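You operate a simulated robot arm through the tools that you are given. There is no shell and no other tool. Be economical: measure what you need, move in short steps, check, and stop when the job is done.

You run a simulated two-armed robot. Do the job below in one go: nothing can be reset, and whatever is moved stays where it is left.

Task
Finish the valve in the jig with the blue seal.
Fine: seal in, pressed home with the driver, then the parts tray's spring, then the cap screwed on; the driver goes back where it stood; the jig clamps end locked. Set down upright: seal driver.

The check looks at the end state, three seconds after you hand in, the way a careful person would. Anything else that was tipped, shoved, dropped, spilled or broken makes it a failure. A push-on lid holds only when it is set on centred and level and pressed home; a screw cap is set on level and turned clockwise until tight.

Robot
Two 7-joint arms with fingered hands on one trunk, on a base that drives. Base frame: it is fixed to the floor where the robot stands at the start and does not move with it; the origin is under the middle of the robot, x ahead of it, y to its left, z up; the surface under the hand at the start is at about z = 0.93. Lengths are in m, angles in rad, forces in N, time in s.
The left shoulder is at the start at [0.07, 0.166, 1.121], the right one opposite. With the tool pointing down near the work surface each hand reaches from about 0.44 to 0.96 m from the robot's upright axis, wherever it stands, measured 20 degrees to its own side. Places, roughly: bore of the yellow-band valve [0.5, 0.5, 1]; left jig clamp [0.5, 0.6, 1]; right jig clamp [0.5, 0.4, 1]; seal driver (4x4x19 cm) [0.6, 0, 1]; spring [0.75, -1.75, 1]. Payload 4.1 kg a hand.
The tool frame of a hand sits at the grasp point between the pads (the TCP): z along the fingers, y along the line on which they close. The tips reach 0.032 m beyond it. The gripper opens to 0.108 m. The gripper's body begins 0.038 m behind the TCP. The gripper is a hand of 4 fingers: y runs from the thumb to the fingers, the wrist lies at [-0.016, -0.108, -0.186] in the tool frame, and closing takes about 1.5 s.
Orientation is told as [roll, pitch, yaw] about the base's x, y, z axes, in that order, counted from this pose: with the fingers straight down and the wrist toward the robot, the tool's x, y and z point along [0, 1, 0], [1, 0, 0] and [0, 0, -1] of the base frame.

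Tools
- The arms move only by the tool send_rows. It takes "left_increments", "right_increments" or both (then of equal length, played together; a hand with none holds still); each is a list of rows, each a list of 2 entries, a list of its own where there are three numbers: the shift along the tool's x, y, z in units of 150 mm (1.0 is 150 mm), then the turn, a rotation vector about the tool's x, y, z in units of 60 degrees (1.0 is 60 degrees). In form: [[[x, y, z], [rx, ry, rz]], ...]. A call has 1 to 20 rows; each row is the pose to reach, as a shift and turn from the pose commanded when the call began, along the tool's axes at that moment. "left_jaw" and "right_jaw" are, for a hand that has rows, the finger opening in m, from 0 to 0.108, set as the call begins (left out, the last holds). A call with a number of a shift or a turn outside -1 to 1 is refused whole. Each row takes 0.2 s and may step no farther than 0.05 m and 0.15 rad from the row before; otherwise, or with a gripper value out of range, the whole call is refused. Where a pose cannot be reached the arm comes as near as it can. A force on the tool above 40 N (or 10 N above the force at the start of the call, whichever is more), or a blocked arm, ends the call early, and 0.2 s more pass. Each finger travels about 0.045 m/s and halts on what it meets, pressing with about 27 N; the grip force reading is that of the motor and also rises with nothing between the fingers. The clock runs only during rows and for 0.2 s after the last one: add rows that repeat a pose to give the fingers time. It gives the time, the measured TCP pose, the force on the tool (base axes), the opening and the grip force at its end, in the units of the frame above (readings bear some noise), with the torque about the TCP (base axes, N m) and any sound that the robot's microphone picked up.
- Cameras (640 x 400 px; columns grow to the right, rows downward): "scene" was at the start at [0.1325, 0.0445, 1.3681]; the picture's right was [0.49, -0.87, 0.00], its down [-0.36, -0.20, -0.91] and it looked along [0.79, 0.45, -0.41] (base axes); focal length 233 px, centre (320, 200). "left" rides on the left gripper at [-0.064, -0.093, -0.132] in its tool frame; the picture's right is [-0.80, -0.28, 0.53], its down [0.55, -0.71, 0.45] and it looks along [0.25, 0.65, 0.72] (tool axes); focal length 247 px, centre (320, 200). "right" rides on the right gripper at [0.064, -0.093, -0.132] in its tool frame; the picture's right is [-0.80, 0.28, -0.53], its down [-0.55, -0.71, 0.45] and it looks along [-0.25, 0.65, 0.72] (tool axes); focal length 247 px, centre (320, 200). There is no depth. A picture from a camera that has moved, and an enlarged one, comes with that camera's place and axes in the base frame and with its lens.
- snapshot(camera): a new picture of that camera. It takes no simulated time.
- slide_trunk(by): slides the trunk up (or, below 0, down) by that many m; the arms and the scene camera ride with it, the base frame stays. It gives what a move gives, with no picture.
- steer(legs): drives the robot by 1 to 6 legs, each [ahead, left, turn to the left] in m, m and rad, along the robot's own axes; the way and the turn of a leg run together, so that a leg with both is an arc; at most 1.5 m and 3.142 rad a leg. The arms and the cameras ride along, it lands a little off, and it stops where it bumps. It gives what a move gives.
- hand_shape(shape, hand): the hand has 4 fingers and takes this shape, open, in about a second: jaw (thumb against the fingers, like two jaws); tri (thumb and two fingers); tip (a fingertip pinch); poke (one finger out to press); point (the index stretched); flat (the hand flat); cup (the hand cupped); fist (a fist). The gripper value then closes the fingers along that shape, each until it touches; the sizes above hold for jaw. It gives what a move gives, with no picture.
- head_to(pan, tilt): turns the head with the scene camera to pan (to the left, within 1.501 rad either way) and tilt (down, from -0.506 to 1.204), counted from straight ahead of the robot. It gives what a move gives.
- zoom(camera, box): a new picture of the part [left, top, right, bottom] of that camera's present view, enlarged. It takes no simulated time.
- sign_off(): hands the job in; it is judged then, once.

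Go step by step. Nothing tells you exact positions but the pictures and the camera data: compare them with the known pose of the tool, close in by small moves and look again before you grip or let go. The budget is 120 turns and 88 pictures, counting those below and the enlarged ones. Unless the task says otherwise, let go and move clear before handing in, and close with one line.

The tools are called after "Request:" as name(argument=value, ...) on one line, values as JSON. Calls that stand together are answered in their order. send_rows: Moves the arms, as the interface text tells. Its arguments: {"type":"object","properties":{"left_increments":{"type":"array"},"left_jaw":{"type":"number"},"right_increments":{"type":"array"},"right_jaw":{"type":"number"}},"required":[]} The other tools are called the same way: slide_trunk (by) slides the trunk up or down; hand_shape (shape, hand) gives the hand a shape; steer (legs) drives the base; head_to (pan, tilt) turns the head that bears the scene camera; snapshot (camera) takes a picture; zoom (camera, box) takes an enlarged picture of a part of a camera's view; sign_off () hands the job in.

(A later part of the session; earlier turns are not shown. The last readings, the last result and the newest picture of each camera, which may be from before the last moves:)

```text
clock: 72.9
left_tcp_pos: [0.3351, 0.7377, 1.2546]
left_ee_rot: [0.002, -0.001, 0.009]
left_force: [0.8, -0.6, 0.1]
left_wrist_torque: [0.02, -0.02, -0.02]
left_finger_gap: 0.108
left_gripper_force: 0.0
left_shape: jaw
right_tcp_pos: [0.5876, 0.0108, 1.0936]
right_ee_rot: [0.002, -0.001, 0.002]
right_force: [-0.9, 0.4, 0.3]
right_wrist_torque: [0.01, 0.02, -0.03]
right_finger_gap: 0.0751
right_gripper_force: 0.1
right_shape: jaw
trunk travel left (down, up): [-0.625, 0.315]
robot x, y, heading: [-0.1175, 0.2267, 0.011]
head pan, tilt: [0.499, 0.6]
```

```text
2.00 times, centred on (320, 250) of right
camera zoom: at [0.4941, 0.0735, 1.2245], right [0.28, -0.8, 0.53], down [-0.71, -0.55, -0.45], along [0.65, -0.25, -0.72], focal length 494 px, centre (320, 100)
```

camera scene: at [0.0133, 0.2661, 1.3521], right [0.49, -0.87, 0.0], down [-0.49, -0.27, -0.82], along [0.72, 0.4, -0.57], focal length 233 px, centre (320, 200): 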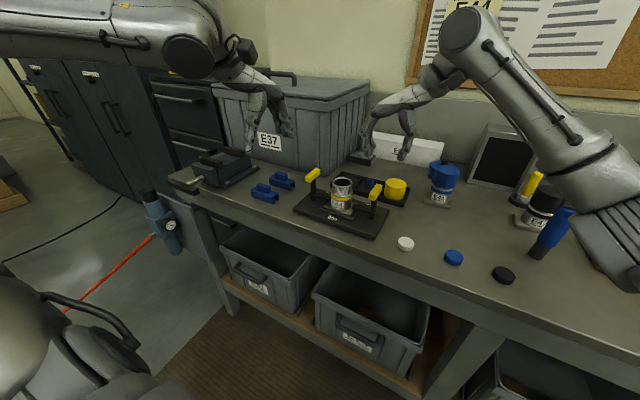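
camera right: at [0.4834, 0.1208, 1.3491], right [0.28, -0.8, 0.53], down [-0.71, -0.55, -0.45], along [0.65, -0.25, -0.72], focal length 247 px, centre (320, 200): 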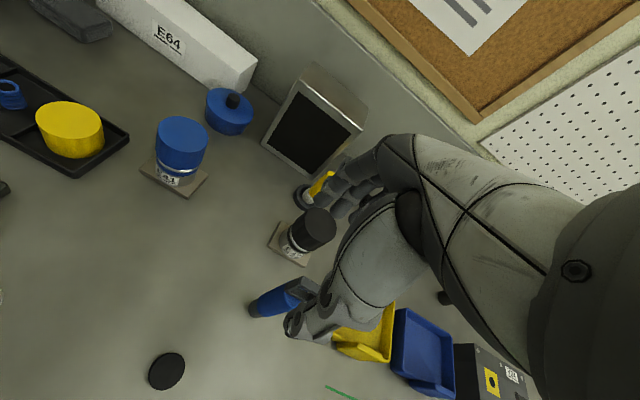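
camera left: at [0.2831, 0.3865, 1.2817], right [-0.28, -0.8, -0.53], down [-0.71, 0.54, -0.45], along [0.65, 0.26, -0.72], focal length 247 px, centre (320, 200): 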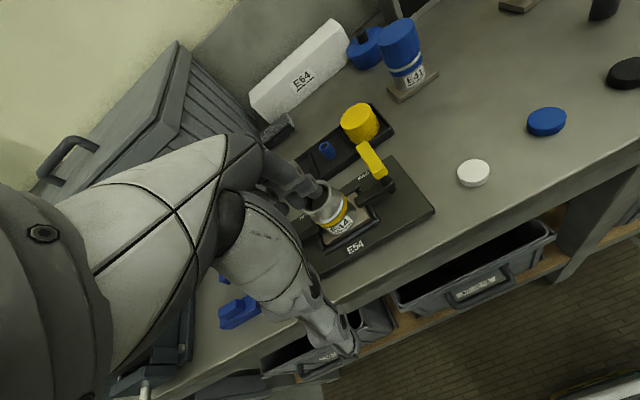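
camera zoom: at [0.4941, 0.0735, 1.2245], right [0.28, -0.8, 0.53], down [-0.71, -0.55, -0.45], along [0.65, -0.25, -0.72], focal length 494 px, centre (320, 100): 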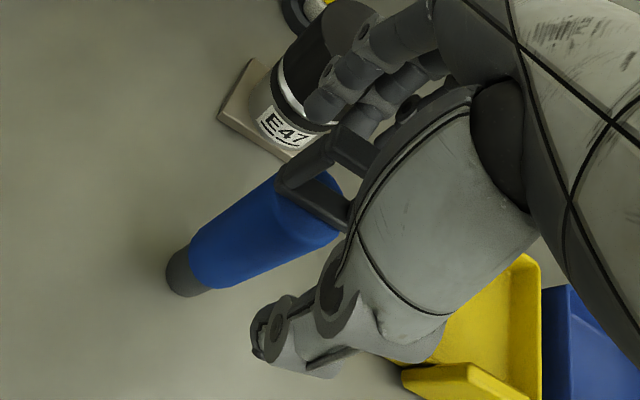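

Good clearance. I'll go 12 mm lower, then close on the driver.

Request:
send_rows(right_increments=[[[0, 0, 0.03], [0, 0, 0]], [[0, 0, 0.06], [0, 0, 0]], [[0, 0, 0.08], [0, 0, 0]], [[0, 0, 0.08], [0, 0, 0]]])

Request:
send_rows(right_increments=[[[0, 0, 0], [0, 0, 0]], [[0, 0, 0], [0, 0, 0]], [[0, 0, 0], [0, 0, 0]], [[0, 0, 0], [0, 0, 0]], [[0, 0, 0], [0, 0, 0]], [[0, 0, 0], [0, 0, 0]], [[0, 0, 0], [0, 0, 0]]], right_jaw=0.02)

Request:
zoom(camera="right", box=[200, 150, 440, 350])

```text
clock: 73.9
left_tcp_pos: [0.3352, 0.7372, 1.2545]
left_ee_rot: [0.003, -0.001, 0.01]
left_force: [0.3, -0.1, 0.3]
left_wrist_torque: [0.0, 0.0, -0.02]
left_finger_gap: 0.1079
left_gripper_force: 0.0
left_shape: jaw
right_tcp_pos: [0.5874, 0.0091, 1.0803]
right_ee_rot: [0.001, 0.001, 0.003]
right_force: [-1.3, 0.3, 0.5]
right_wrist_torque: [0.01, 0.04, 0.0]
right_finger_gap: 0.0754
right_gripper_force: 0.0
right_shape: jaw
trunk travel left (down, up): [-0.625, 0.315]
robot x, y, heading: [-0.1232, 0.2205, 0.01]
head pan, tilt: [0.499, 0.6]
```

```text
clock: 75.5
left_tcp_pos: [0.3365, 0.7385, 1.2551]
left_ee_rot: [0.002, 0.001, 0.009]
left_force: [-1.0, 0.1, 0.5]
left_wrist_torque: [0.01, -0.05, -0.01]
left_finger_gap: 0.1079
left_gripper_force: 0.1
left_shape: jaw
right_tcp_pos: [0.5874, 0.0095, 1.0799]
right_ee_rot: [0.001, 0.002, 0.002]
right_force: [-0.1, -0.6, 0.2]
right_wrist_torque: [0.04, -0.04, 0.03]
right_finger_gap: 0.0266
right_gripper_force: 27.2
right_shape: jaw
trunk travel left (down, up): [-0.625, 0.315]
robot x, y, heading: [-0.1181, 0.2209, 0.01]
head pan, tilt: [0.499, 0.6]
```

```text
2.00 times, centred on (320, 250) of right
camera zoom: at [0.4944, 0.0731, 1.2117], right [0.29, -0.8, 0.53], down [-0.71, -0.55, -0.45], along [0.65, -0.25, -0.72], focal length 494 px, centre (320, 100)
```

zoom: 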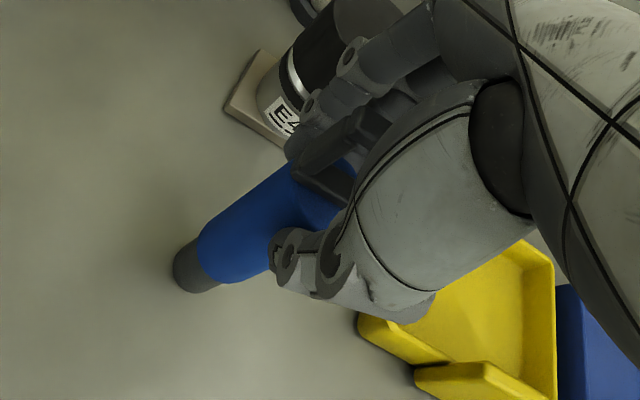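

The driver is held (gap 27 mm, 27 N), with the tool at (0.5875, 0.0095, 1.080) for its return. I'll lift it straight and carry it towards the valve.

Request:
send_rows(right_increments=[[[0, 0, -0.2], [0, 0, 0]], [[0, 0, -0.4], [0, 0, 0]], [[0, 0, -0.7], [0, 0, 0]], [[0, 0, -1], [0, 0, 0]]])

Request:
send_rows(right_increments=[[[0.2, -0.13, 0], [0, 0, 0]], [[0.45, -0.26, 0], [0, 0, 0]], [[0.7, -0.4, 0], [0, 0, 0]], [[1, -0.527, 0], [0, 0, 0]]])

Request:
send_rows(right_increments=[[[0.25, 0, 0], [0, 0, 0]], [[0.5, 0, 0], [0, 0, 0]], [[0.75, 0, 0], [0, 0, 0]], [[1, 0, 0], [0, 0, 0]]])

```text
clock: 76.5
left_tcp_pos: [0.3343, 0.7385, 1.2542]
left_ee_rot: [0.002, -0.002, 0.009]
left_force: [-0.4, 0.0, -0.3]
left_wrist_torque: [-0.05, -0.01, -0.02]
left_finger_gap: 0.1078
left_gripper_force: 0.1
left_shape: jaw
right_tcp_pos: [0.5858, 0.01, 1.231]
right_ee_rot: [0.004, 0.001, 0.001]
right_force: [-0.4, -0.5, -1.9]
right_wrist_torque: [-0.02, 0.02, 0.0]
right_finger_gap: 0.0266
right_gripper_force: 27.7
right_shape: jaw
trunk travel left (down, up): [-0.625, 0.315]
robot x, y, heading: [-0.1176, 0.2213, 0.007]
head pan, tilt: [0.499, 0.6]
```

```text
clock: 77.7
left_tcp_pos: [0.336, 0.7367, 1.2536]
left_ee_rot: [0.002, 0.0, 0.008]
left_force: [-0.3, -1.6, 0.8]
left_wrist_torque: [0.02, 0.04, 0.03]
left_finger_gap: 0.108
left_gripper_force: 0.0
left_shape: jaw
right_tcp_pos: [0.5426, 0.1133, 1.2472]
right_ee_rot: [0.018, -0.005, -0.06]
right_force: [0.6, 0.0, -2.0]
right_wrist_torque: [0.01, -0.01, 0.04]
right_finger_gap: 0.0266
right_gripper_force: 27.0
right_shape: jaw
right hand out of reach, approached as far as the arm can: row 4
trunk travel left (down, up): [-0.625, 0.315]
robot x, y, heading: [-0.1181, 0.2235, 0.012]
head pan, tilt: [0.499, 0.6]
stopped in row 4 (right hand): the arm was blocked; the commanded pose is now the measured one
```

```text
clock: 78.9
left_tcp_pos: [0.3361, 0.7366, 1.2514]
left_ee_rot: [0.001, 0.001, 0.006]
left_force: [-0.5, -0.6, 0.1]
left_wrist_torque: [0.03, 0.04, -0.04]
left_finger_gap: 0.1077
left_gripper_force: 0.2
left_shape: jaw
right_tcp_pos: [0.5667, 0.235, 1.2552]
right_ee_rot: [0.031, -0.013, -0.105]
right_force: [1.0, -0.4, -2.1]
right_wrist_torque: [0.05, -0.02, 0.02]
right_finger_gap: 0.0265
right_gripper_force: 26.9
right_shape: jaw
right hand out of reach, approached as far as the arm can: row 3, 4
trunk travel left (down, up): [-0.625, 0.315]
robot x, y, heading: [-0.1161, 0.2215, 0.009]
head pan, tilt: [0.499, 0.6]
stopped in row 4 (right hand): the arm was blocked; the commanded pose is now the measured one
```

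The arm is folded awkwardly and got blocked. I'll look at the arm before continuing.

Request:
snapshot(camera="scene")

```text
29 pictures are left
camera scene: at [0.0135, 0.2653, 1.352], right [0.49, -0.87, 0.0], down [-0.49, -0.27, -0.82], along [0.72, 0.4, -0.57], focal length 233 px, centre (320, 200)
```

scene: 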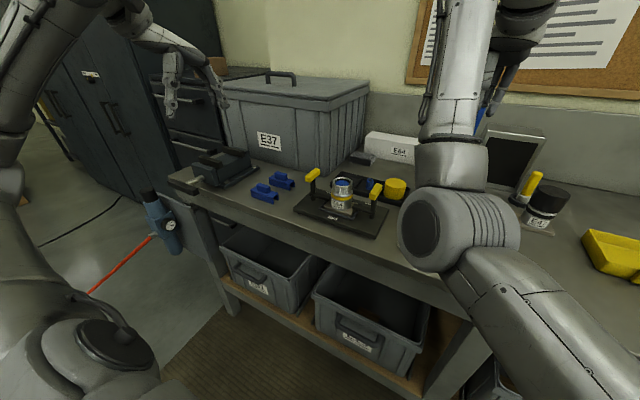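

The arm folded to a joint limit reaching across. I'll bring it back to the comfortable pose on its own side, upright, and drive the base left instead.

Request:
send_rows(right_increments=[[[-0.25, 0.02, 0], [0.003, -0.007, -0.025]], [[-0.5, 0.04, 0], [0.006, -0.015, -0.05]], [[-0.75, 0.06, 0], [0.009, -0.022, -0.075]], [[-1, 0.08, 0], [0.012, -0.03, -0.1]], [[-1, 0.08, 0], [0.012, -0.03, -0.1]]])

```text
clock: 80.1
left_tcp_pos: [0.3369, 0.738, 1.2516]
left_ee_rot: [0.001, 0.002, 0.007]
left_force: [-0.7, -0.3, 0.1]
left_wrist_torque: [-0.01, 0.01, -0.01]
left_finger_gap: 0.1079
left_gripper_force: 0.1
left_shape: jaw
right_tcp_pos: [0.5605, 0.0906, 1.2534]
right_ee_rot: [-0.006, -0.002, 0.01]
right_force: [-0.4, 0.7, -2.0]
right_wrist_torque: [-0.04, 0.0, 0.0]
right_finger_gap: 0.0267
right_gripper_force: 27.1
right_shape: jaw
trunk travel left (down, up): [-0.625, 0.315]
robot x, y, heading: [-0.1178, 0.2245, 0.01]
head pan, tilt: [0.499, 0.6]
```

Upright again. I'll tuck the left hand in and drive left about 0.39 m.

Request:
send_rows(left_increments=[[[-0.25, 0, 0], [0, 0, 0]], [[-0.5, 0, 0], [0, 0, 0]], [[-0.75, 0, 0], [0, 0, 0]], [[-1, 0, 0], [0, 0, 0]]])

Request:
steer(legs=[[0, 0.2, 0], [0, 0.18, 0]])

Request:
snapshot(camera="scene")

```text
clock: 81.1
left_tcp_pos: [0.3374, 0.5854, 1.2507]
left_ee_rot: [0.003, 0.0, 0.01]
left_force: [-0.6, 0.0, -0.1]
left_wrist_torque: [0.03, -0.01, -0.02]
left_finger_gap: 0.108
left_gripper_force: 0.1
left_shape: jaw
right_tcp_pos: [0.5614, 0.0873, 1.2531]
right_ee_rot: [-0.002, -0.003, 0.008]
right_force: [0.7, -0.4, -3.2]
right_wrist_torque: [0.02, 0.03, 0.0]
right_finger_gap: 0.0265
right_gripper_force: 27.1
right_shape: jaw
trunk travel left (down, up): [-0.625, 0.315]
robot x, y, heading: [-0.1167, 0.2242, 0.011]
head pan, tilt: [0.499, 0.6]
```

```text
clock: 83.8
left_tcp_pos: [0.3333, 0.9679, 1.2526]
left_ee_rot: [0.001, 0.0, 0.008]
left_force: [-0.3, 0.4, 0.2]
left_wrist_torque: [0.02, 0.01, 0.04]
left_finger_gap: 0.1077
left_gripper_force: 0.1
left_shape: jaw
right_tcp_pos: [0.559, 0.4704, 1.2523]
right_ee_rot: [-0.004, -0.001, 0.008]
right_force: [0.4, -0.9, -2.2]
right_wrist_torque: [-0.02, -0.01, 0.03]
right_finger_gap: 0.0269
right_gripper_force: 26.7
right_shape: jaw
trunk travel left (down, up): [-0.625, 0.315]
robot x, y, heading: [-0.1182, 0.601, 0.013]
head pan, tilt: [0.499, 0.6]
```

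```text
28 pictures are left
camera scene: at [0.0096, 0.6467, 1.352], right [0.49, -0.87, 0.0], down [-0.49, -0.28, -0.82], along [0.72, 0.4, -0.57], focal length 233 px, centre (320, 200)
```

scene: 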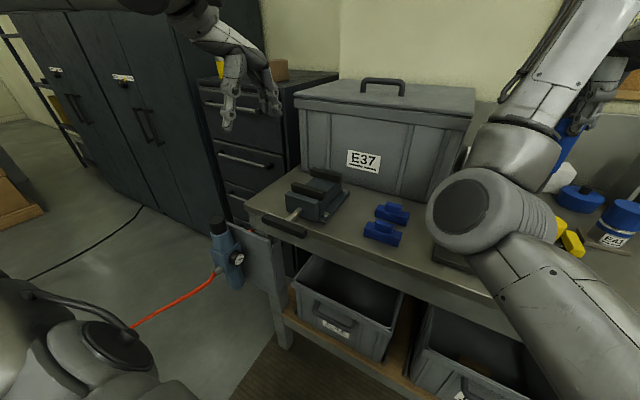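

I'll drive back 5 cm and 1 cm left so the driver comes over the bore without folding the arm, then look.

Request:
steer(legs=[[-0.05, 0.012, 0]])

Request:
zoom(camera="right", box=[120, 150, 440, 400])

```text
clock: 84.7
left_tcp_pos: [0.2846, 0.9787, 1.2478]
left_ee_rot: [0.002, 0.002, 0.01]
left_force: [0.0, -0.5, 0.8]
left_wrist_torque: [0.01, 0.01, 0.02]
left_finger_gap: 0.1082
left_gripper_force: 0.0
left_shape: jaw
right_tcp_pos: [0.5093, 0.4813, 1.249]
right_ee_rot: [-0.001, 0.001, 0.01]
right_force: [-0.1, 0.0, -2.4]
right_wrist_torque: [0.03, -0.03, 0.0]
right_finger_gap: 0.0267
right_gripper_force: 27.0
right_shape: jaw
trunk travel left (down, up): [-0.625, 0.315]
robot x, y, heading: [-0.1734, 0.6192, 0.015]
head pan, tilt: [0.499, 0.6]
```

```text
1.60 times, centred on (280, 275) of right
camera zoom: at [0.4172, 0.5445, 1.3803], right [0.29, -0.79, 0.53], down [-0.7, -0.56, -0.45], along [0.65, -0.25, -0.72], focal length 395 px, centre (384, 80)
```

zoom: 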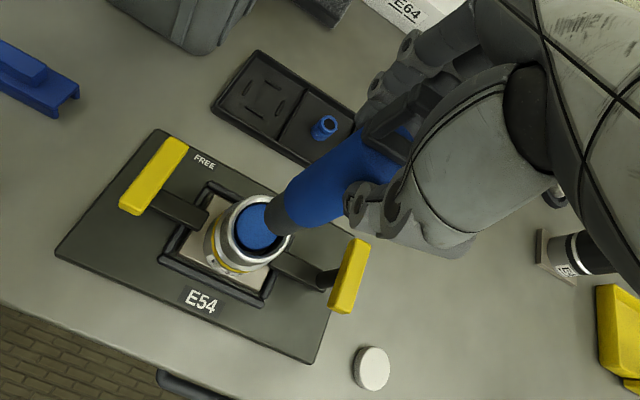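

The driver is over the bore: bore (0.509, 0.482), tool (0.509, 0.481). Lowering to just above the seal.

Request:
send_rows(right_increments=[[[0, 0, 0.12], [0, 0, 0]], [[0, 0, 0.24], [0, 0, 0]], [[0, 0, 0.3], [0, 0, 0]], [[0, 0, 0.3], [0, 0, 0]]])

Request:
zoom(camera="right", box=[180, 180, 380, 330])

```text
clock: 85.7
left_tcp_pos: [0.2857, 0.9784, 1.2485]
left_ee_rot: [0.003, 0.001, 0.01]
left_force: [0.7, -0.9, 0.1]
left_wrist_torque: [-0.01, 0.04, -0.04]
left_finger_gap: 0.1077
left_gripper_force: 0.1
left_shape: jaw
right_tcp_pos: [0.51, 0.4819, 1.203]
right_ee_rot: [-0.004, -0.002, 0.01]
right_force: [0.9, -0.1, -2.6]
right_wrist_torque: [0.01, -0.01, -0.03]
right_finger_gap: 0.0263
right_gripper_force: 26.8
right_shape: jaw
trunk travel left (down, up): [-0.625, 0.315]
robot x, y, heading: [-0.1715, 0.6187, 0.007]
head pan, tilt: [0.499, 0.6]
```

```text
2.67 times, centred on (280, 255) of right
camera zoom: at [0.4164, 0.5453, 1.3339], right [0.29, -0.79, 0.54], down [-0.7, -0.56, -0.45], along [0.65, -0.25, -0.72], focal length 659 px, centre (427, 53)
```

zoom: 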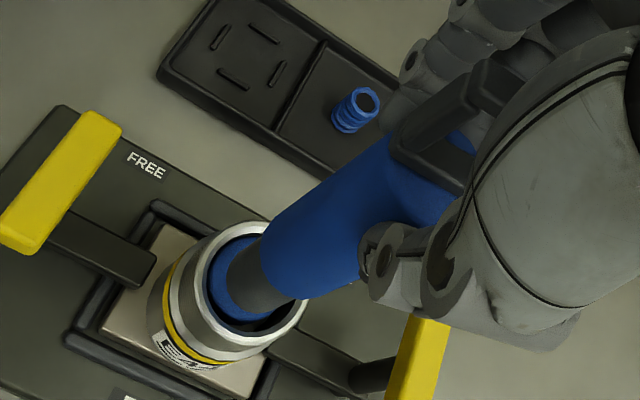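

Well centred. Now lower onto the seal and press, in small steps.

Request:
send_rows(right_increments=[[[0, 0, 0.03], [0, 0, 0]], [[0, 0, 0.06], [0, 0, 0]], [[0, 0, 0.09], [0, 0, 0]], [[0, 0, 0.12], [0, 0, 0]], [[0, 0, 0.15], [0, 0, 0]]])

```text
clock: 86.9
left_tcp_pos: [0.2841, 0.9791, 1.2477]
left_ee_rot: [0.001, 0.001, 0.007]
left_force: [0.0, -0.7, 0.5]
left_wrist_torque: [0.0, 0.0, -0.01]
left_finger_gap: 0.1078
left_gripper_force: 0.1
left_shape: jaw
right_tcp_pos: [0.5083, 0.4813, 1.1801]
right_ee_rot: [-0.003, -0.002, 0.008]
right_force: [-0.2, 0.2, -1.2]
right_wrist_torque: [0.03, -0.02, 0.01]
right_finger_gap: 0.0265
right_gripper_force: 26.9
right_shape: jaw
trunk travel left (down, up): [-0.625, 0.315]
robot x, y, heading: [-0.1703, 0.6152, 0.009]
head pan, tilt: [0.499, 0.6]
```

Request:
send_rows(right_increments=[[[0, 0, 0.03], [0, 0, 0]], [[0, 0, 0.06], [0, 0, 0]], [[0, 0, 0.09], [0, 0, 0]], [[0, 0, 0.12], [0, 0, 0]], [[0, 0, 0.12], [0, 0, 0]]])

```text
clock: 88.1
left_tcp_pos: [0.2793, 0.9793, 1.25]
left_ee_rot: [0.001, -0.002, 0.008]
left_force: [-1.3, 0.3, -0.3]
left_wrist_torque: [0.06, 0.01, 0.05]
left_finger_gap: 0.1079
left_gripper_force: 0.1
left_shape: jaw
right_tcp_pos: [0.5049, 0.4832, 1.1676]
right_ee_rot: [-0.005, -0.009, 0.009]
right_force: [2.6, -1.8, 37.3]
right_wrist_torque: [0.01, -0.3, -0.01]
right_finger_gap: 0.0291
right_gripper_force: 27.5
right_shape: jaw
trunk travel left (down, up): [-0.625, 0.315]
robot x, y, heading: [-0.1694, 0.6154, 0.007]
head pan, tilt: [0.499, 0.6]
```

37 N now. I'll look at how deep the seal is and whether the driver slipped.

Request:
zoom(camera="right", box=[180, 180, 380, 330])

```text
2.67 times, centred on (280, 255) of right
camera zoom: at [0.4103, 0.5462, 1.298], right [0.28, -0.79, 0.54], down [-0.7, -0.56, -0.45], along [0.66, -0.25, -0.71], focal length 659 px, centre (427, 53)
```

zoom: 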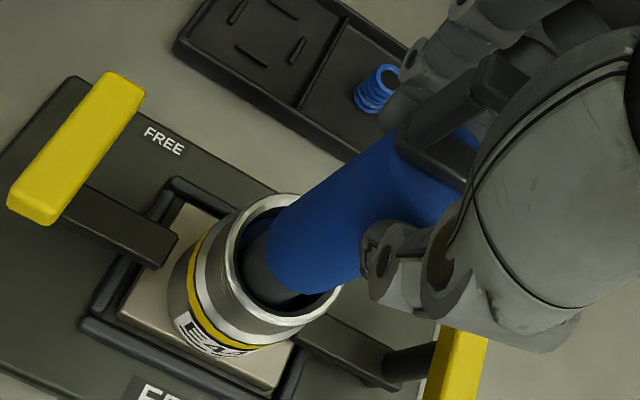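

The seal has gone deeper. Keep pressing while holding the driver centred.

Request:
send_rows(right_increments=[[[0, 0.01, 0.02], [0, 0, 0]], [[0, 0.02, 0.04], [0, 0, 0]], [[0, 0.02, 0.06], [0, 0, 0]], [[0, 0.02, 0.06], [0, 0, 0]]])

```text
clock: 88.5
left_tcp_pos: [0.2792, 0.9797, 1.2469]
left_ee_rot: [0.001, -0.002, 0.01]
left_force: [0.4, -0.1, -1.1]
left_wrist_torque: [-0.01, 0.0, 0.03]
left_finger_gap: 0.1077
left_gripper_force: 0.0
left_shape: jaw
right_tcp_pos: [0.5057, 0.4835, 1.1682]
right_ee_rot: [-0.006, -0.02, 0.007]
right_force: [-2.6, -1.0, 36.5]
right_wrist_torque: [0.03, 0.0, 0.01]
right_finger_gap: 0.03
right_gripper_force: 26.6
right_shape: jaw
trunk travel left (down, up): [-0.625, 0.315]
robot x, y, heading: [-0.1733, 0.6153, 0.006]
head pan, tilt: [0.499, 0.6]
stopped in row 1 (right hand): the force on the tool passed its limit at 49 N (the readings are from after the stop); the commanded pose is now the measured one
```

It stopped at 49 N without moving further. I'll try once more, to tell a hard stop from friction.

Request:
send_rows(right_increments=[[[0, 0, 0.006], [0, 0, 0]], [[0, 0, 0.012], [0, 0, 0]], [[0, 0, 0.018], [0, 0, 0]], [[0, 0, 0.024], [0, 0, 0]], [[0, 0, 0.03], [0, 0, 0]]])

Request:
zoom(camera="right", box=[180, 180, 380, 330])

```text
clock: 89.0
left_tcp_pos: [0.2801, 0.9802, 1.2459]
left_ee_rot: [-0.001, -0.003, 0.009]
left_force: [0.4, 0.2, 0.9]
left_wrist_torque: [-0.01, 0.01, 0.01]
left_finger_gap: 0.108
left_gripper_force: 0.2
left_shape: jaw
right_tcp_pos: [0.5056, 0.4832, 1.1679]
right_ee_rot: [-0.01, -0.028, 0.006]
right_force: [-3.0, -0.4, 35.6]
right_wrist_torque: [0.01, 0.04, -0.01]
right_finger_gap: 0.03
right_gripper_force: 26.8
right_shape: jaw
trunk travel left (down, up): [-0.625, 0.315]
robot x, y, heading: [-0.1703, 0.6139, 0.013]
head pan, tilt: [0.499, 0.6]
stopped in row 2 (right hand): the force on the tool passed its limit at 48 N (the readings are from after the stop); the commanded pose is now the measured one
```

```text
2.67 times, centred on (280, 255) of right
camera zoom: at [0.4095, 0.5469, 1.2955], right [0.27, -0.79, 0.55], down [-0.69, -0.56, -0.46], along [0.67, -0.25, -0.7], focal length 659 px, centre (427, 53)
```

zoom: 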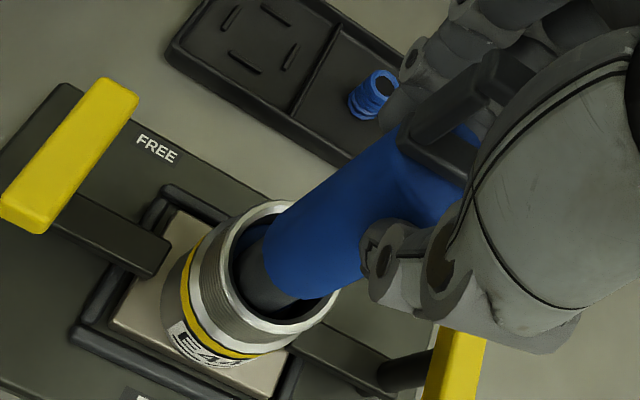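

It's a hard stop: the seal is bottomed. I'll relieve, level the tool and withdraw the driver, then check the seal.

Request:
send_rows(right_increments=[[[0, 0, -0.05], [0.013, 0.005, 0]], [[0, 0.01, -0.15], [0.027, 0.01, 0]], [[0, 0.02, -0.35], [0.027, 0.01, 0]], [[0, 0.02, -0.6], [0.027, 0.01, 0]], [[0, 0.02, -0.6], [0.027, 0.01, 0]]])

Request:
zoom(camera="right", box=[120, 150, 440, 400])

```text
clock: 90.2
left_tcp_pos: [0.2848, 0.9795, 1.2453]
left_ee_rot: [0.002, -0.001, 0.008]
left_force: [0.4, 0.4, -0.6]
left_wrist_torque: [0.02, 0.05, 0.03]
left_finger_gap: 0.1076
left_gripper_force: 0.2
left_shape: jaw
right_tcp_pos: [0.5126, 0.4815, 1.2502]
right_ee_rot: [0.005, 0.012, 0.007]
right_force: [-0.3, -0.9, -2.1]
right_wrist_torque: [-0.01, 0.05, 0.0]
right_finger_gap: 0.028
right_gripper_force: 27.3
right_shape: jaw
trunk travel left (down, up): [-0.625, 0.315]
robot x, y, heading: [-0.1694, 0.6185, 0.012]
head pan, tilt: [0.499, 0.6]
```

```text
1.60 times, centred on (280, 275) of right
camera zoom: at [0.4213, 0.5445, 1.383], right [0.3, -0.8, 0.52], down [-0.71, -0.55, -0.44], along [0.64, -0.24, -0.73], focal length 395 px, centre (384, 80)
```

zoom: 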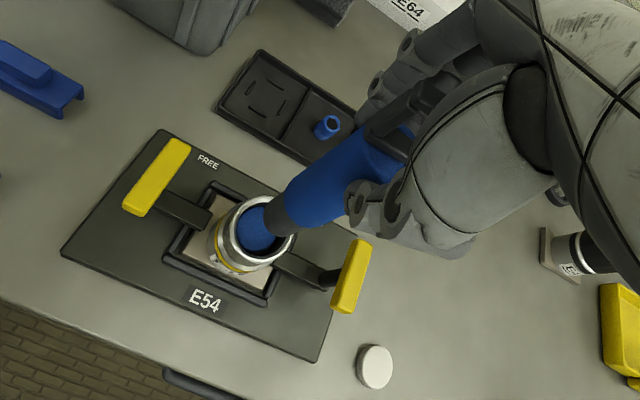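

Let me look closely at the seal's depth.

Request:
zoom(camera="right", box=[200, 262, 290, 326])

```text
6.25 times, centred on (245, 294) of right
camera zoom: at [0.4213, 0.5445, 1.383], right [0.3, -0.8, 0.52], down [-0.71, -0.55, -0.44], along [0.64, -0.24, -0.73], focal length 1544 px, centre (789, -388)
```

zoom: 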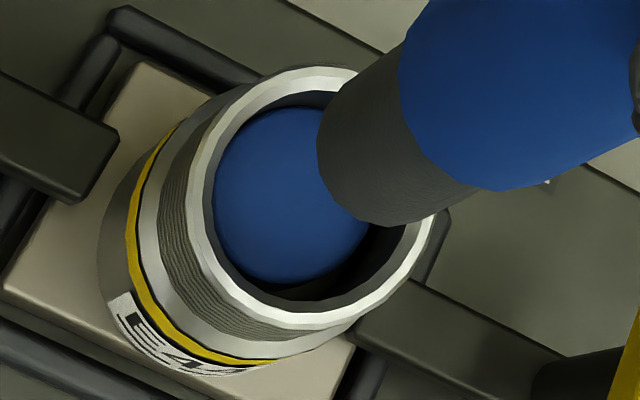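

By the picture the seal now sits perhaps 1–2 cm deep, hard to tell. I'll re-press with a levelled tool and note at what height contact begins, to confirm it's home.

Request:
send_rows(right_increments=[[[0, -0.007, 0.12], [-0.011, -0.004, 0]], [[0, -0.007, 0.25], [-0.011, -0.004, 0]], [[0, -0.007, 0.38], [-0.011, -0.004, 0]], [[0, -0.007, 0.49], [-0.011, -0.004, 0]], [[0, -0.007, 0.49], [-0.011, -0.004, 0]]])

Request:
send_rows(right_increments=[[[0, 0, 0.01], [0, 0, 0]], [[0, 0, 0.025], [0, 0, 0]], [[0, 0, 0.025], [0, 0, 0]]])

Request:
send_rows(right_increments=[[[0, 0, 0.01], [0, 0, 0]], [[0, 0, 0.025], [0, 0, 0]], [[0, 0, 0.025], [0, 0, 0]]])

```text
clock: 91.4
left_tcp_pos: [0.2847, 0.9784, 1.2443]
left_ee_rot: [0.002, -0.001, 0.008]
left_force: [0.4, 0.0, -0.1]
left_wrist_torque: [0.0, 0.02, -0.05]
left_finger_gap: 0.1078
left_gripper_force: 0.0
left_shape: jaw
right_tcp_pos: [0.5104, 0.4824, 1.1764]
right_ee_rot: [0.0, 0.003, 0.009]
right_force: [-0.1, -0.6, -1.8]
right_wrist_torque: [0.01, 0.02, -0.02]
right_finger_gap: 0.0282
right_gripper_force: 27.3
right_shape: jaw
trunk travel left (down, up): [-0.625, 0.315]
robot x, y, heading: [-0.1683, 0.6151, 0.011]
head pan, tilt: [0.499, 0.6]
```

```text
clock: 92.2
left_tcp_pos: [0.2849, 0.9781, 1.2444]
left_ee_rot: [0.002, 0.0, 0.009]
left_force: [-0.5, -0.6, -0.3]
left_wrist_torque: [0.0, -0.02, 0.0]
left_finger_gap: 0.1078
left_gripper_force: 0.0
left_shape: jaw
right_tcp_pos: [0.5102, 0.4824, 1.1743]
right_ee_rot: [0.0, 0.002, 0.006]
right_force: [-0.4, 0.8, -1.9]
right_wrist_torque: [-0.05, -0.01, -0.03]
right_finger_gap: 0.0281
right_gripper_force: 27.2
right_shape: jaw
trunk travel left (down, up): [-0.625, 0.315]
robot x, y, heading: [-0.1703, 0.6169, 0.01]
head pan, tilt: [0.499, 0.6]
```

```text
clock: 93.0
left_tcp_pos: [0.2834, 0.9798, 1.2437]
left_ee_rot: [0.001, -0.002, 0.009]
left_force: [-0.6, 0.6, -0.3]
left_wrist_torque: [0.01, -0.02, -0.01]
left_finger_gap: 0.1079
left_gripper_force: 0.0
left_shape: jaw
right_tcp_pos: [0.5105, 0.4828, 1.1708]
right_ee_rot: [0.0, -0.001, 0.007]
right_force: [-0.8, 0.4, 1.0]
right_wrist_torque: [0.02, -0.02, -0.03]
right_finger_gap: 0.0281
right_gripper_force: 27.1
right_shape: jaw
trunk travel left (down, up): [-0.625, 0.315]
robot x, y, heading: [-0.1677, 0.6148, 0.011]
head pan, tilt: [0.499, 0.6]
```

Contact now begins at 1.171, about 9 mm lower than at the first press. One more firm press.

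Request:
send_rows(right_increments=[[[0, 0, 0.012], [0, 0, 0]], [[0, 0, 0.024], [0, 0, 0]], [[0, 0, 0.036], [0, 0, 0]], [[0, 0, 0.048], [0, 0, 0]], [[0, 0, 0.06], [0, 0, 0]], [[0, 0, 0.06], [0, 0, 0]]])

```text
clock: 94.4
left_tcp_pos: [0.2818, 0.9796, 1.2438]
left_ee_rot: [0.002, -0.002, 0.009]
left_force: [-0.3, -0.3, -0.3]
left_wrist_torque: [0.0, 0.02, -0.03]
left_finger_gap: 0.108
left_gripper_force: 0.0
left_shape: jaw
right_tcp_pos: [0.5067, 0.483, 1.1669]
right_ee_rot: [-0.003, -0.017, 0.008]
right_force: [-2.7, 1.3, 31.0]
right_wrist_torque: [0.03, -0.03, 0.02]
right_finger_gap: 0.0295
right_gripper_force: 27.0
right_shape: jaw
trunk travel left (down, up): [-0.625, 0.315]
robot x, y, heading: [-0.1706, 0.6173, 0.012]
head pan, tilt: [0.499, 0.6]
stopped in row 6 (right hand): the force on the tool passed its limit at 41 N (the readings are from after the stop); the commanded pose is now the measured one
```

Hard stop confirmed; the seal is home. I'll withdraw and level the driver, then drive back to its standing place.

Request:
send_rows(right_increments=[[[0, 0, -0.06], [0.008, 0.002, 0]], [[0, 0, -0.2], [0.016, 0.003, 0]], [[0, 0, -0.4], [0.016, 0.003, -0.005]], [[0, 0, -0.6], [0.016, 0.003, -0.008]], [[0, 0, -0.6], [0.016, 0.003, -0.008]]])

Request:
steer(legs=[[0.05, 0, 0], [0, -0.39, -0.008]])

```text
clock: 95.6
left_tcp_pos: [0.2841, 0.9799, 1.2418]
left_ee_rot: [0.002, 0.0, 0.007]
left_force: [-0.4, -0.7, 0.4]
left_wrist_torque: [-0.02, 0.03, 0.0]
left_finger_gap: 0.1077
left_gripper_force: 0.1
left_shape: jaw
right_tcp_pos: [0.5091, 0.4839, 1.2528]
right_ee_rot: [0.002, 0.015, 0.015]
right_force: [0.1, 0.7, -1.6]
right_wrist_torque: [-0.01, -0.02, 0.01]
right_finger_gap: 0.0282
right_gripper_force: 26.5
right_shape: jaw
trunk travel left (down, up): [-0.625, 0.315]
robot x, y, heading: [-0.1683, 0.6137, 0.014]
head pan, tilt: [0.499, 0.6]
```

```text
clock: 98.6
left_tcp_pos: [0.3384, 0.5839, 1.2419]
left_ee_rot: [0.002, 0.0, 0.004]
left_force: [1.0, -0.3, 0.6]
left_wrist_torque: [0.0, 0.0, 0.02]
left_finger_gap: 0.108
left_gripper_force: 0.1
left_shape: jaw
right_tcp_pos: [0.5613, 0.0877, 1.2526]
right_ee_rot: [0.002, 0.013, 0.01]
right_force: [-0.5, 0.5, -2.5]
right_wrist_torque: [-0.02, 0.0, 0.03]
right_finger_gap: 0.0283
right_gripper_force: 27.3
right_shape: jaw
trunk travel left (down, up): [-0.625, 0.315]
robot x, y, heading: [-0.1149, 0.2245, 0.005]
head pan, tilt: [0.499, 0.6]
```

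I'm back beside the driver's place; move over (0.5875, 0.0095), level, and descend near the table.

Request:
send_rows(right_increments=[[[-0.15, 0.05, 0], [-0.006, 0, 0.004]], [[-0.35, 0.11, 0], [-0.012, 0, 0.008]], [[-0.52, 0.17, 0], [-0.012, 0, 0.008]], [[-0.52, 0.17, 0.25], [-0.012, 0, 0.008]], [[-0.52, 0.17, 0.5], [-0.012, 0, 0.008]], [[-0.52, 0.17, 0.75], [-0.012, 0, 0.008]], [[-0.52, 0.17, 1], [-0.012, 0, 0.008]], [[-0.52, 0.17, 1], [-0.012, 0, 0.008]]])

Request:
zoom(camera="right", box=[180, 160, 420, 350])

```text
clock: 100.4
left_tcp_pos: [0.3387, 0.5834, 1.2415]
left_ee_rot: [0.002, 0.0, 0.004]
left_force: [-0.8, -1.0, -0.5]
left_wrist_torque: [-0.01, 0.0, 0.01]
left_finger_gap: 0.1077
left_gripper_force: 0.2
left_shape: jaw
right_tcp_pos: [0.5859, 0.0091, 1.0995]
right_ee_rot: [0.002, 0.001, 0.006]
right_force: [-0.2, 1.3, -1.4]
right_wrist_torque: [0.0, -0.02, 0.03]
right_finger_gap: 0.0276
right_gripper_force: 27.4
right_shape: jaw
trunk travel left (down, up): [-0.625, 0.315]
robot x, y, heading: [-0.1146, 0.2207, 0.003]
head pan, tilt: [0.499, 0.6]
```

```text
2.11 times, centred on (300, 255) of right
camera zoom: at [0.4931, 0.0728, 1.2308], right [0.28, -0.8, 0.53], down [-0.7, -0.55, -0.45], along [0.65, -0.25, -0.72], focal length 520 px, centre (362, 84)
```

zoom: 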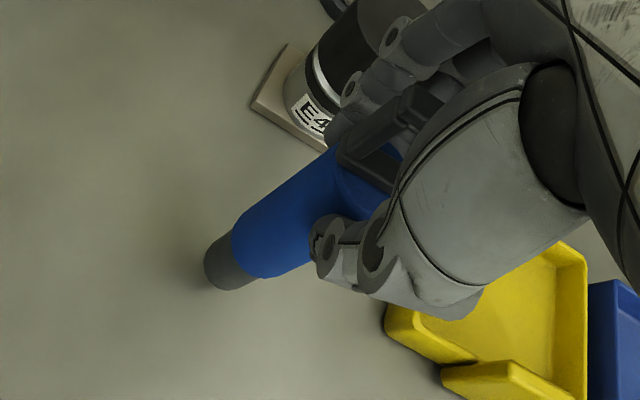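

Looks straight in the hand. Lower gently until it touches.

Request:
send_rows(right_increments=[[[0, 0.01, 0.05], [0, 0, 0]], [[0, 0.01, 0.1], [0, 0, 0]], [[0, 0.01, 0.12], [0, 0, 0]], [[0, 0.01, 0.12], [0, 0, 0]]])

Request:
send_rows(right_increments=[[[0, 0, 0.006], [0, 0, 0]], [[0, 0, 0.012], [0, 0, 0]], [[0, 0, 0.012], [0, 0, 0]]])

```text
clock: 101.4
left_tcp_pos: [0.3394, 0.5839, 1.241]
left_ee_rot: [0.003, 0.001, 0.004]
left_force: [0.8, 0.8, 0.1]
left_wrist_torque: [0.04, 0.01, -0.05]
left_finger_gap: 0.1079
left_gripper_force: 0.0
left_shape: jaw
right_tcp_pos: [0.5878, 0.0106, 1.0812]
right_ee_rot: [0.002, 0.001, 0.004]
right_force: [0.4, -0.3, -2.2]
right_wrist_torque: [0.01, -0.03, 0.02]
right_finger_gap: 0.0278
right_gripper_force: 26.8
right_shape: jaw
trunk travel left (down, up): [-0.625, 0.315]
robot x, y, heading: [-0.1195, 0.2249, 0.006]
head pan, tilt: [0.499, 0.6]
```

```text
clock: 102.2
left_tcp_pos: [0.339, 0.5832, 1.2419]
left_ee_rot: [0.001, -0.001, 0.003]
left_force: [0.5, 0.8, 0.2]
left_wrist_torque: [-0.02, -0.03, 0.0]
left_finger_gap: 0.1078
left_gripper_force: 0.0
left_shape: jaw
right_tcp_pos: [0.5877, 0.0092, 1.0805]
right_ee_rot: [0.002, -0.002, 0.005]
right_force: [-0.7, 0.5, -2.0]
right_wrist_torque: [0.0, -0.01, -0.05]
right_finger_gap: 0.0277
right_gripper_force: 26.5
right_shape: jaw
trunk travel left (down, up): [-0.625, 0.315]
robot x, y, heading: [-0.1136, 0.2195, 0.0]
head pan, tilt: [0.499, 0.6]
```

Not touching yet; the driver slid up a little in the hand. Continue in millimetre steps.

Request:
send_rows(right_increments=[[[0, 0, 0.007], [0, 0, 0]], [[0, 0, 0.014], [0, 0, 0]], [[0, 0, 0.014], [0, 0, 0]]])

Request:
send_rows(right_increments=[[[0, 0, 0.006], [0, 0, 0]], [[0, 0, 0.012], [0, 0, 0]], [[0, 0, 0.012], [0, 0, 0]]])

```text
clock: 103.0
left_tcp_pos: [0.3388, 0.583, 1.2397]
left_ee_rot: [0.003, -0.001, 0.003]
left_force: [-0.1, 0.2, 0.7]
left_wrist_torque: [0.01, 0.01, -0.01]
left_finger_gap: 0.1078
left_gripper_force: 0.1
left_shape: jaw
right_tcp_pos: [0.5879, 0.0103, 1.0795]
right_ee_rot: [0.004, -0.002, 0.002]
right_force: [-0.4, 1.4, 5.4]
right_wrist_torque: [0.03, -0.04, -0.01]
right_finger_gap: 0.028
right_gripper_force: 27.0
right_shape: jaw
trunk travel left (down, up): [-0.625, 0.315]
robot x, y, heading: [-0.1151, 0.2198, 0.002]
head pan, tilt: [0.499, 0.6]
```

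```text
clock: 103.8
left_tcp_pos: [0.3361, 0.5843, 1.2417]
left_ee_rot: [0.0, -0.003, 0.002]
left_force: [-0.1, 0.1, -0.9]
left_wrist_torque: [0.0, -0.03, 0.01]
left_finger_gap: 0.1077
left_gripper_force: 0.0
left_shape: jaw
right_tcp_pos: [0.5862, 0.0109, 1.0788]
right_ee_rot: [0.002, -0.004, 0.003]
right_force: [-0.7, 1.2, 14.9]
right_wrist_torque: [0.01, -0.12, 0.02]
right_finger_gap: 0.0283
right_gripper_force: 26.8
right_shape: jaw
trunk travel left (down, up): [-0.625, 0.315]
robot x, y, heading: [-0.1161, 0.2226, 0.004]
head pan, tilt: [0.499, 0.6]
```

The driver stands on the table. Relax the load, open, and lift clear.

Request:
send_rows(right_increments=[[[0, 0, -0.015], [0, 0, 0]], [[0, 0, -0.015], [0, 0, 0]], [[0, 0, -0.015], [0, 0, 0]], [[0, 0, -0.015], [0, 0, 0]], [[0, 0, -0.015], [0, 0, 0]], [[0, 0, -0.015], [0, 0, 0]], [[0, 0, -0.015], [0, 0, 0]]], right_jaw=0.075)

Request:
send_rows(right_increments=[[[0, 0, -0.15], [0, 0, 0]], [[0, 0, -0.35], [0, 0, 0]], [[0, 0, -0.6], [0, 0, 0]], [[0, 0, -0.9], [0, 0, 0]]])

Request:
zoom(camera="right", box=[180, 160, 420, 350])

```text
clock: 105.4
left_tcp_pos: [0.3387, 0.5835, 1.2417]
left_ee_rot: [0.003, -0.001, 0.004]
left_force: [0.3, -0.1, 0.0]
left_wrist_torque: [0.0, -0.02, 0.0]
left_finger_gap: 0.1078
left_gripper_force: 0.1
left_shape: jaw
right_tcp_pos: [0.5871, 0.0091, 1.0786]
right_ee_rot: [0.002, 0.0, 0.003]
right_force: [-0.2, -0.4, 0.8]
right_wrist_torque: [-0.03, -0.01, -0.02]
right_finger_gap: 0.0747
right_gripper_force: 0.1
right_shape: jaw
trunk travel left (down, up): [-0.625, 0.315]
robot x, y, heading: [-0.1163, 0.2224, 0.009]
head pan, tilt: [0.499, 0.6]
```

```text
clock: 106.4
left_tcp_pos: [0.3368, 0.5846, 1.2409]
left_ee_rot: [0.002, -0.001, 0.003]
left_force: [-0.4, 0.1, -0.6]
left_wrist_torque: [0.03, 0.02, 0.0]
left_finger_gap: 0.1077
left_gripper_force: 0.0
left_shape: jaw
right_tcp_pos: [0.5876, 0.0095, 1.2143]
right_ee_rot: [0.001, 0.0, 0.003]
right_force: [-0.7, -0.1, 0.1]
right_wrist_torque: [-0.01, -0.04, -0.03]
right_finger_gap: 0.0746
right_gripper_force: 0.0
right_shape: jaw
trunk travel left (down, up): [-0.625, 0.315]
robot x, y, heading: [-0.12, 0.2194, 0.008]
head pan, tilt: [0.499, 0.6]
```

```text
2.11 times, centred on (300, 255) of right
camera zoom: at [0.4941, 0.0734, 1.3455], right [0.29, -0.8, 0.53], down [-0.7, -0.55, -0.45], along [0.65, -0.25, -0.72], focal length 520 px, centre (362, 84)
```

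zoom: 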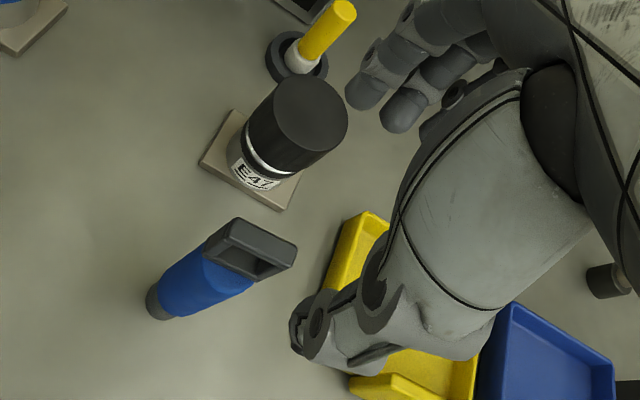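

Driver stands upright where it was. Now the left hand goes for the spring in the tray.

Request:
send_rows(left_increments=[[[-0.25, 0, 0.15], [0, 0, 0]], [[-0.5, 0, 0.3], [0, 0, 0]], [[-0.75, 0, 0.45], [0, 0, 0]], [[-0.9, 0, 0.6], [0, 0, 0]]], left_jaw=0.05)

Request:
send_rows(left_increments=[[[0, 0.3, 0], [0, 0, 0]], [[0, 0.6, 0], [0, 0, 0]], [[0, 0.9, 0], [0, 0, 0]], [[0, 1, 0], [0, 0, 0]]])

Request:
send_rows(left_increments=[[[0, 0.3, 0], [0, 0, 0]], [[0, 0.6, 0], [0, 0, 0]], [[0, 0.9, 0], [0, 0, 0]], [[0, 1, 0], [0, 0, 0]], [[0, 1, 0], [0, 0, 0]]])

Request:
snapshot(camera="left")

```text
clock: 107.4
left_tcp_pos: [0.3408, 0.4457, 1.1501]
left_ee_rot: [0.002, -0.001, 0.003]
left_force: [0.0, -0.2, -0.2]
left_wrist_torque: [0.01, 0.0, 0.06]
left_finger_gap: 0.0506
left_gripper_force: 0.1
left_shape: jaw
right_tcp_pos: [0.5883, 0.0087, 1.2135]
right_ee_rot: [0.005, -0.001, 0.003]
right_force: [0.1, -0.1, -0.2]
right_wrist_torque: [0.0, 0.02, -0.02]
right_finger_gap: 0.0747
right_gripper_force: 0.1
right_shape: jaw
trunk travel left (down, up): [-0.625, 0.315]
robot x, y, heading: [-0.1176, 0.2224, 0.008]
head pan, tilt: [0.499, 0.6]
```

```text
clock: 108.4
left_tcp_pos: [0.4896, 0.4487, 1.15]
left_ee_rot: [0.001, 0.0, 0.003]
left_force: [-0.1, -0.5, 1.3]
left_wrist_torque: [0.01, 0.0, 0.04]
left_finger_gap: 0.0503
left_gripper_force: 0.0
left_shape: jaw
right_tcp_pos: [0.5901, 0.0094, 1.2128]
right_ee_rot: [0.003, 0.002, 0.005]
right_force: [0.3, -0.6, -0.1]
right_wrist_torque: [0.02, 0.01, 0.01]
right_finger_gap: 0.0746
right_gripper_force: 0.1
right_shape: jaw
trunk travel left (down, up): [-0.625, 0.315]
robot x, y, heading: [-0.1169, 0.2213, -0.001]
head pan, tilt: [0.499, 0.6]
```

```text
clock: 109.6
left_tcp_pos: [0.5412, 0.4514, 1.1502]
left_ee_rot: [0.002, -0.001, 0.005]
left_force: [0.3, -0.6, -0.8]
left_wrist_torque: [0.05, -0.01, 0.0]
left_finger_gap: 0.0501
left_gripper_force: 0.0
left_shape: jaw
left hand out of reach, approached as far as the arm can: row 2, 3, 4, 5
right_tcp_pos: [0.5876, 0.0097, 1.2146]
right_ee_rot: [0.002, -0.002, 0.003]
right_force: [-0.2, 0.6, -0.3]
right_wrist_torque: [0.01, 0.01, 0.0]
right_finger_gap: 0.0745
right_gripper_force: 0.0
right_shape: jaw
trunk travel left (down, up): [-0.625, 0.315]
robot x, y, heading: [-0.1153, 0.2233, 0.002]
head pan, tilt: [0.499, 0.6]
```

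```text
19 pictures are left
camera left: at [0.4493, 0.3868, 1.2831], right [-0.28, -0.8, -0.53], down [-0.71, 0.55, -0.45], along [0.65, 0.25, -0.72], focal length 247 px, centre (320, 200)
```

left: 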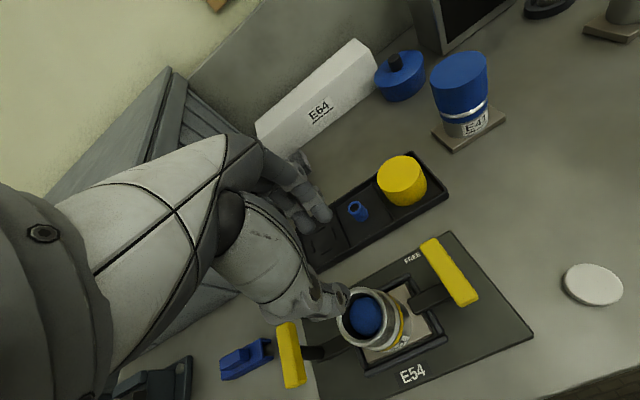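

The left arm hits a limit at this distance, so I'll drive the base forward 10 cm, after pulling the right hand back a bit so it stays clear of the monitor.

Request:
send_rows(right_increments=[[[0, -0.2, -0.1], [0, 0, 0]], [[0, -0.4, -0.1], [0, 0, 0]], [[0, -0.6, -0.1], [0, 0, 0]]])

Request:
steer(legs=[[0.11, 0, 0]])

Request:
send_rows(left_increments=[[[0, 0, 0.1], [0, 0, 0]], [[0, 0, 0.2], [0, 0, 0]], [[0, 0, 0.2], [0, 0, 0]]])

```text
clock: 110.4
left_tcp_pos: [0.5426, 0.4514, 1.1507]
left_ee_rot: [0.003, -0.002, 0.005]
left_force: [-0.4, 0.3, 1.1]
left_wrist_torque: [0.02, -0.01, 0.02]
left_finger_gap: 0.0501
left_gripper_force: 0.0
left_shape: jaw
right_tcp_pos: [0.4965, 0.0085, 1.2292]
right_ee_rot: [0.002, 0.0, 0.002]
right_force: [-0.2, 0.2, -0.6]
right_wrist_torque: [-0.01, 0.01, -0.01]
right_finger_gap: 0.0745
right_gripper_force: 0.0
right_shape: jaw
trunk travel left (down, up): [-0.625, 0.315]
robot x, y, heading: [-0.1156, 0.2233, 0.008]
head pan, tilt: [0.499, 0.6]
```

```text
clock: 111.6
left_tcp_pos: [0.6532, 0.4527, 1.1509]
left_ee_rot: [0.002, -0.003, 0.005]
left_force: [0.3, 0.6, 0.1]
left_wrist_torque: [0.01, 0.05, -0.01]
left_finger_gap: 0.0506
left_gripper_force: 0.0
left_shape: jaw
right_tcp_pos: [0.6098, 0.0099, 1.2296]
right_ee_rot: [0.002, 0.0, 0.003]
right_force: [-0.1, 0.8, -0.6]
right_wrist_torque: [0.01, 0.0, 0.02]
right_finger_gap: 0.0745
right_gripper_force: 0.0
right_shape: jaw
trunk travel left (down, up): [-0.625, 0.315]
robot x, y, heading: [-0.0026, 0.223, 0.007]
head pan, tilt: [0.499, 0.6]
```

```text
clock: 112.4
left_tcp_pos: [0.6542, 0.4522, 1.1186]
left_ee_rot: [0.002, -0.001, 0.005]
left_force: [-0.6, -0.3, -0.1]
left_wrist_torque: [-0.02, 0.02, 0.01]
left_finger_gap: 0.0502
left_gripper_force: 0.1
left_shape: jaw
right_tcp_pos: [0.6106, 0.0107, 1.2267]
right_ee_rot: [0.002, -0.001, 0.003]
right_force: [-0.1, 0.1, 0.0]
right_wrist_torque: [0.03, 0.0, 0.03]
right_finger_gap: 0.0747
right_gripper_force: 0.0
right_shape: jaw
trunk travel left (down, up): [-0.625, 0.315]
robot x, y, heading: [-0.0035, 0.2246, 0.009]
head pan, tilt: [0.499, 0.6]
```

Request:
zoom(camera="left", box=[240, 150, 480, 350])

```text
2.00 times, centred on (360, 250) of left
camera zoom: at [0.5613, 0.3883, 1.2505], right [-0.28, -0.8, -0.53], down [-0.71, 0.55, -0.45], along [0.65, 0.25, -0.72], focal length 494 px, centre (240, 100)
```

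zoom: 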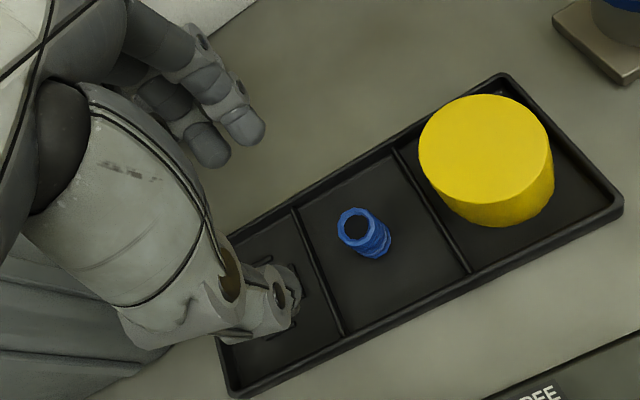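

Spring at about (0.676, 0.448), top near z 0.975; cap at (0.675, 0.365), about 8 cm wide. Moving over the spring and lowering to check.

Request:
send_rows(left_increments=[[[-0.015, 0.07, 0.1], [0, 0, 0]], [[-0.027, 0.147, 0.3], [0, 0, 0]], [[-0.027, 0.147, 0.5], [0, 0, 0]], [[-0.027, 0.147, 0.72], [0, 0, 0]], [[-0.027, 0.147, 0.72], [0, 0, 0]]])

Request:
zoom(camera="left", box=[240, 170, 400, 320])

```text
clock: 113.6
left_tcp_pos: [0.6521, 0.4698, 1.0196]
left_ee_rot: [0.0, -0.002, 0.006]
left_force: [-0.1, 0.3, -0.1]
left_wrist_torque: [0.02, -0.01, -0.02]
left_finger_gap: 0.0503
left_gripper_force: 0.1
left_shape: jaw
left hand out of reach, approached as far as the arm can: row 1, 2, 3, 4, 5
right_tcp_pos: [0.6096, 0.0098, 1.2277]
right_ee_rot: [0.002, 0.0, 0.003]
right_force: [-0.1, -0.3, 0.5]
right_wrist_torque: [0.02, -0.01, 0.01]
right_finger_gap: 0.0746
right_gripper_force: 0.1
right_shape: jaw
trunk travel left (down, up): [-0.625, 0.315]
robot x, y, heading: [-0.0051, 0.224, 0.008]
head pan, tilt: [0.499, 0.6]
```

```text
2.67 times, centred on (320, 245) of left
camera zoom: at [0.5592, 0.4053, 1.1514], right [-0.28, -0.8, -0.53], down [-0.71, 0.55, -0.45], along [0.65, 0.25, -0.72], focal length 659 px, centre (320, 80)
```

zoom: 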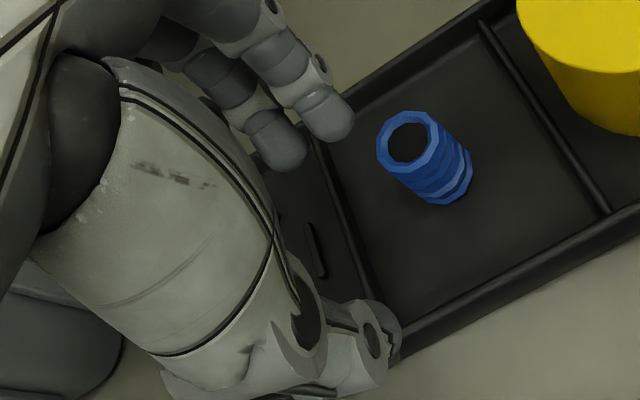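

The left arm is at a joint limit on this side. I'll raise it, drive the base right 14 cm so the hand works further out on its own side, then move over the spring.

Request:
send_rows(left_increments=[[[0, 0, -0.25], [0, 0, 0]], [[0, 0, -0.5], [0, 0, 0]], [[0, 0, -0.75], [0, 0, 0]]])

Request:
steer(legs=[[0, -0.14, 0]])

Request:
send_rows(left_increments=[[[0.2, 0.04, 0], [0, 0, 0]], [[0.4, 0.08, 0], [0, 0, 0]], [[0.6, 0.13, 0], [0, 0, 0]], [[0.78, 0.16, 0], [0, 0, 0]], [[0.78, 0.16, 0], [0, 0, 0]]])

```text
clock: 114.4
left_tcp_pos: [0.6502, 0.4694, 1.1335]
left_ee_rot: [0.002, 0.0, 0.005]
left_force: [-0.6, 0.4, 0.3]
left_wrist_torque: [0.01, 0.01, -0.03]
left_finger_gap: 0.05
left_gripper_force: 0.1
left_shape: jaw
right_tcp_pos: [0.6095, 0.0107, 1.2268]
right_ee_rot: [0.001, -0.002, 0.004]
right_force: [0.7, 1.1, -0.7]
right_wrist_torque: [0.02, -0.02, -0.01]
right_finger_gap: 0.0746
right_gripper_force: 0.0
right_shape: jaw
trunk travel left (down, up): [-0.625, 0.315]
robot x, y, heading: [-0.0027, 0.2218, 0.005]
head pan, tilt: [0.499, 0.6]
```

```text
clock: 115.8
left_tcp_pos: [0.6527, 0.3298, 1.1327]
left_ee_rot: [-0.001, -0.002, 0.007]
left_force: [-0.7, 0.5, -0.1]
left_wrist_torque: [0.0, 0.0, -0.01]
left_finger_gap: 0.0502
left_gripper_force: 0.0
left_shape: jaw
right_tcp_pos: [0.6107, -0.1285, 1.2267]
right_ee_rot: [0.001, 0.0, 0.006]
right_force: [0.0, 0.1, -0.2]
right_wrist_torque: [-0.01, 0.04, 0.02]
right_finger_gap: 0.0751
right_gripper_force: 0.1
right_shape: jaw
trunk travel left (down, up): [-0.625, 0.315]
robot x, y, heading: [-0.0045, 0.0811, 0.007]
head pan, tilt: [0.499, 0.6]
```

```text
clock: 117.0
left_tcp_pos: [0.6749, 0.4463, 1.1332]
left_ee_rot: [0.0, 0.0, 0.006]
left_force: [0.3, -1.0, 0.6]
left_wrist_torque: [0.01, 0.03, -0.02]
left_finger_gap: 0.0503
left_gripper_force: 0.0
left_shape: jaw
right_tcp_pos: [0.6111, -0.1284, 1.2255]
right_ee_rot: [0.002, 0.0, 0.004]
right_force: [0.4, 0.0, -0.3]
right_wrist_torque: [0.02, -0.02, -0.02]
right_finger_gap: 0.0748
right_gripper_force: 0.0
right_shape: jaw
trunk travel left (down, up): [-0.625, 0.315]
robot x, y, heading: [-0.0029, 0.0819, 0.005]
head pan, tilt: [0.499, 0.6]
```

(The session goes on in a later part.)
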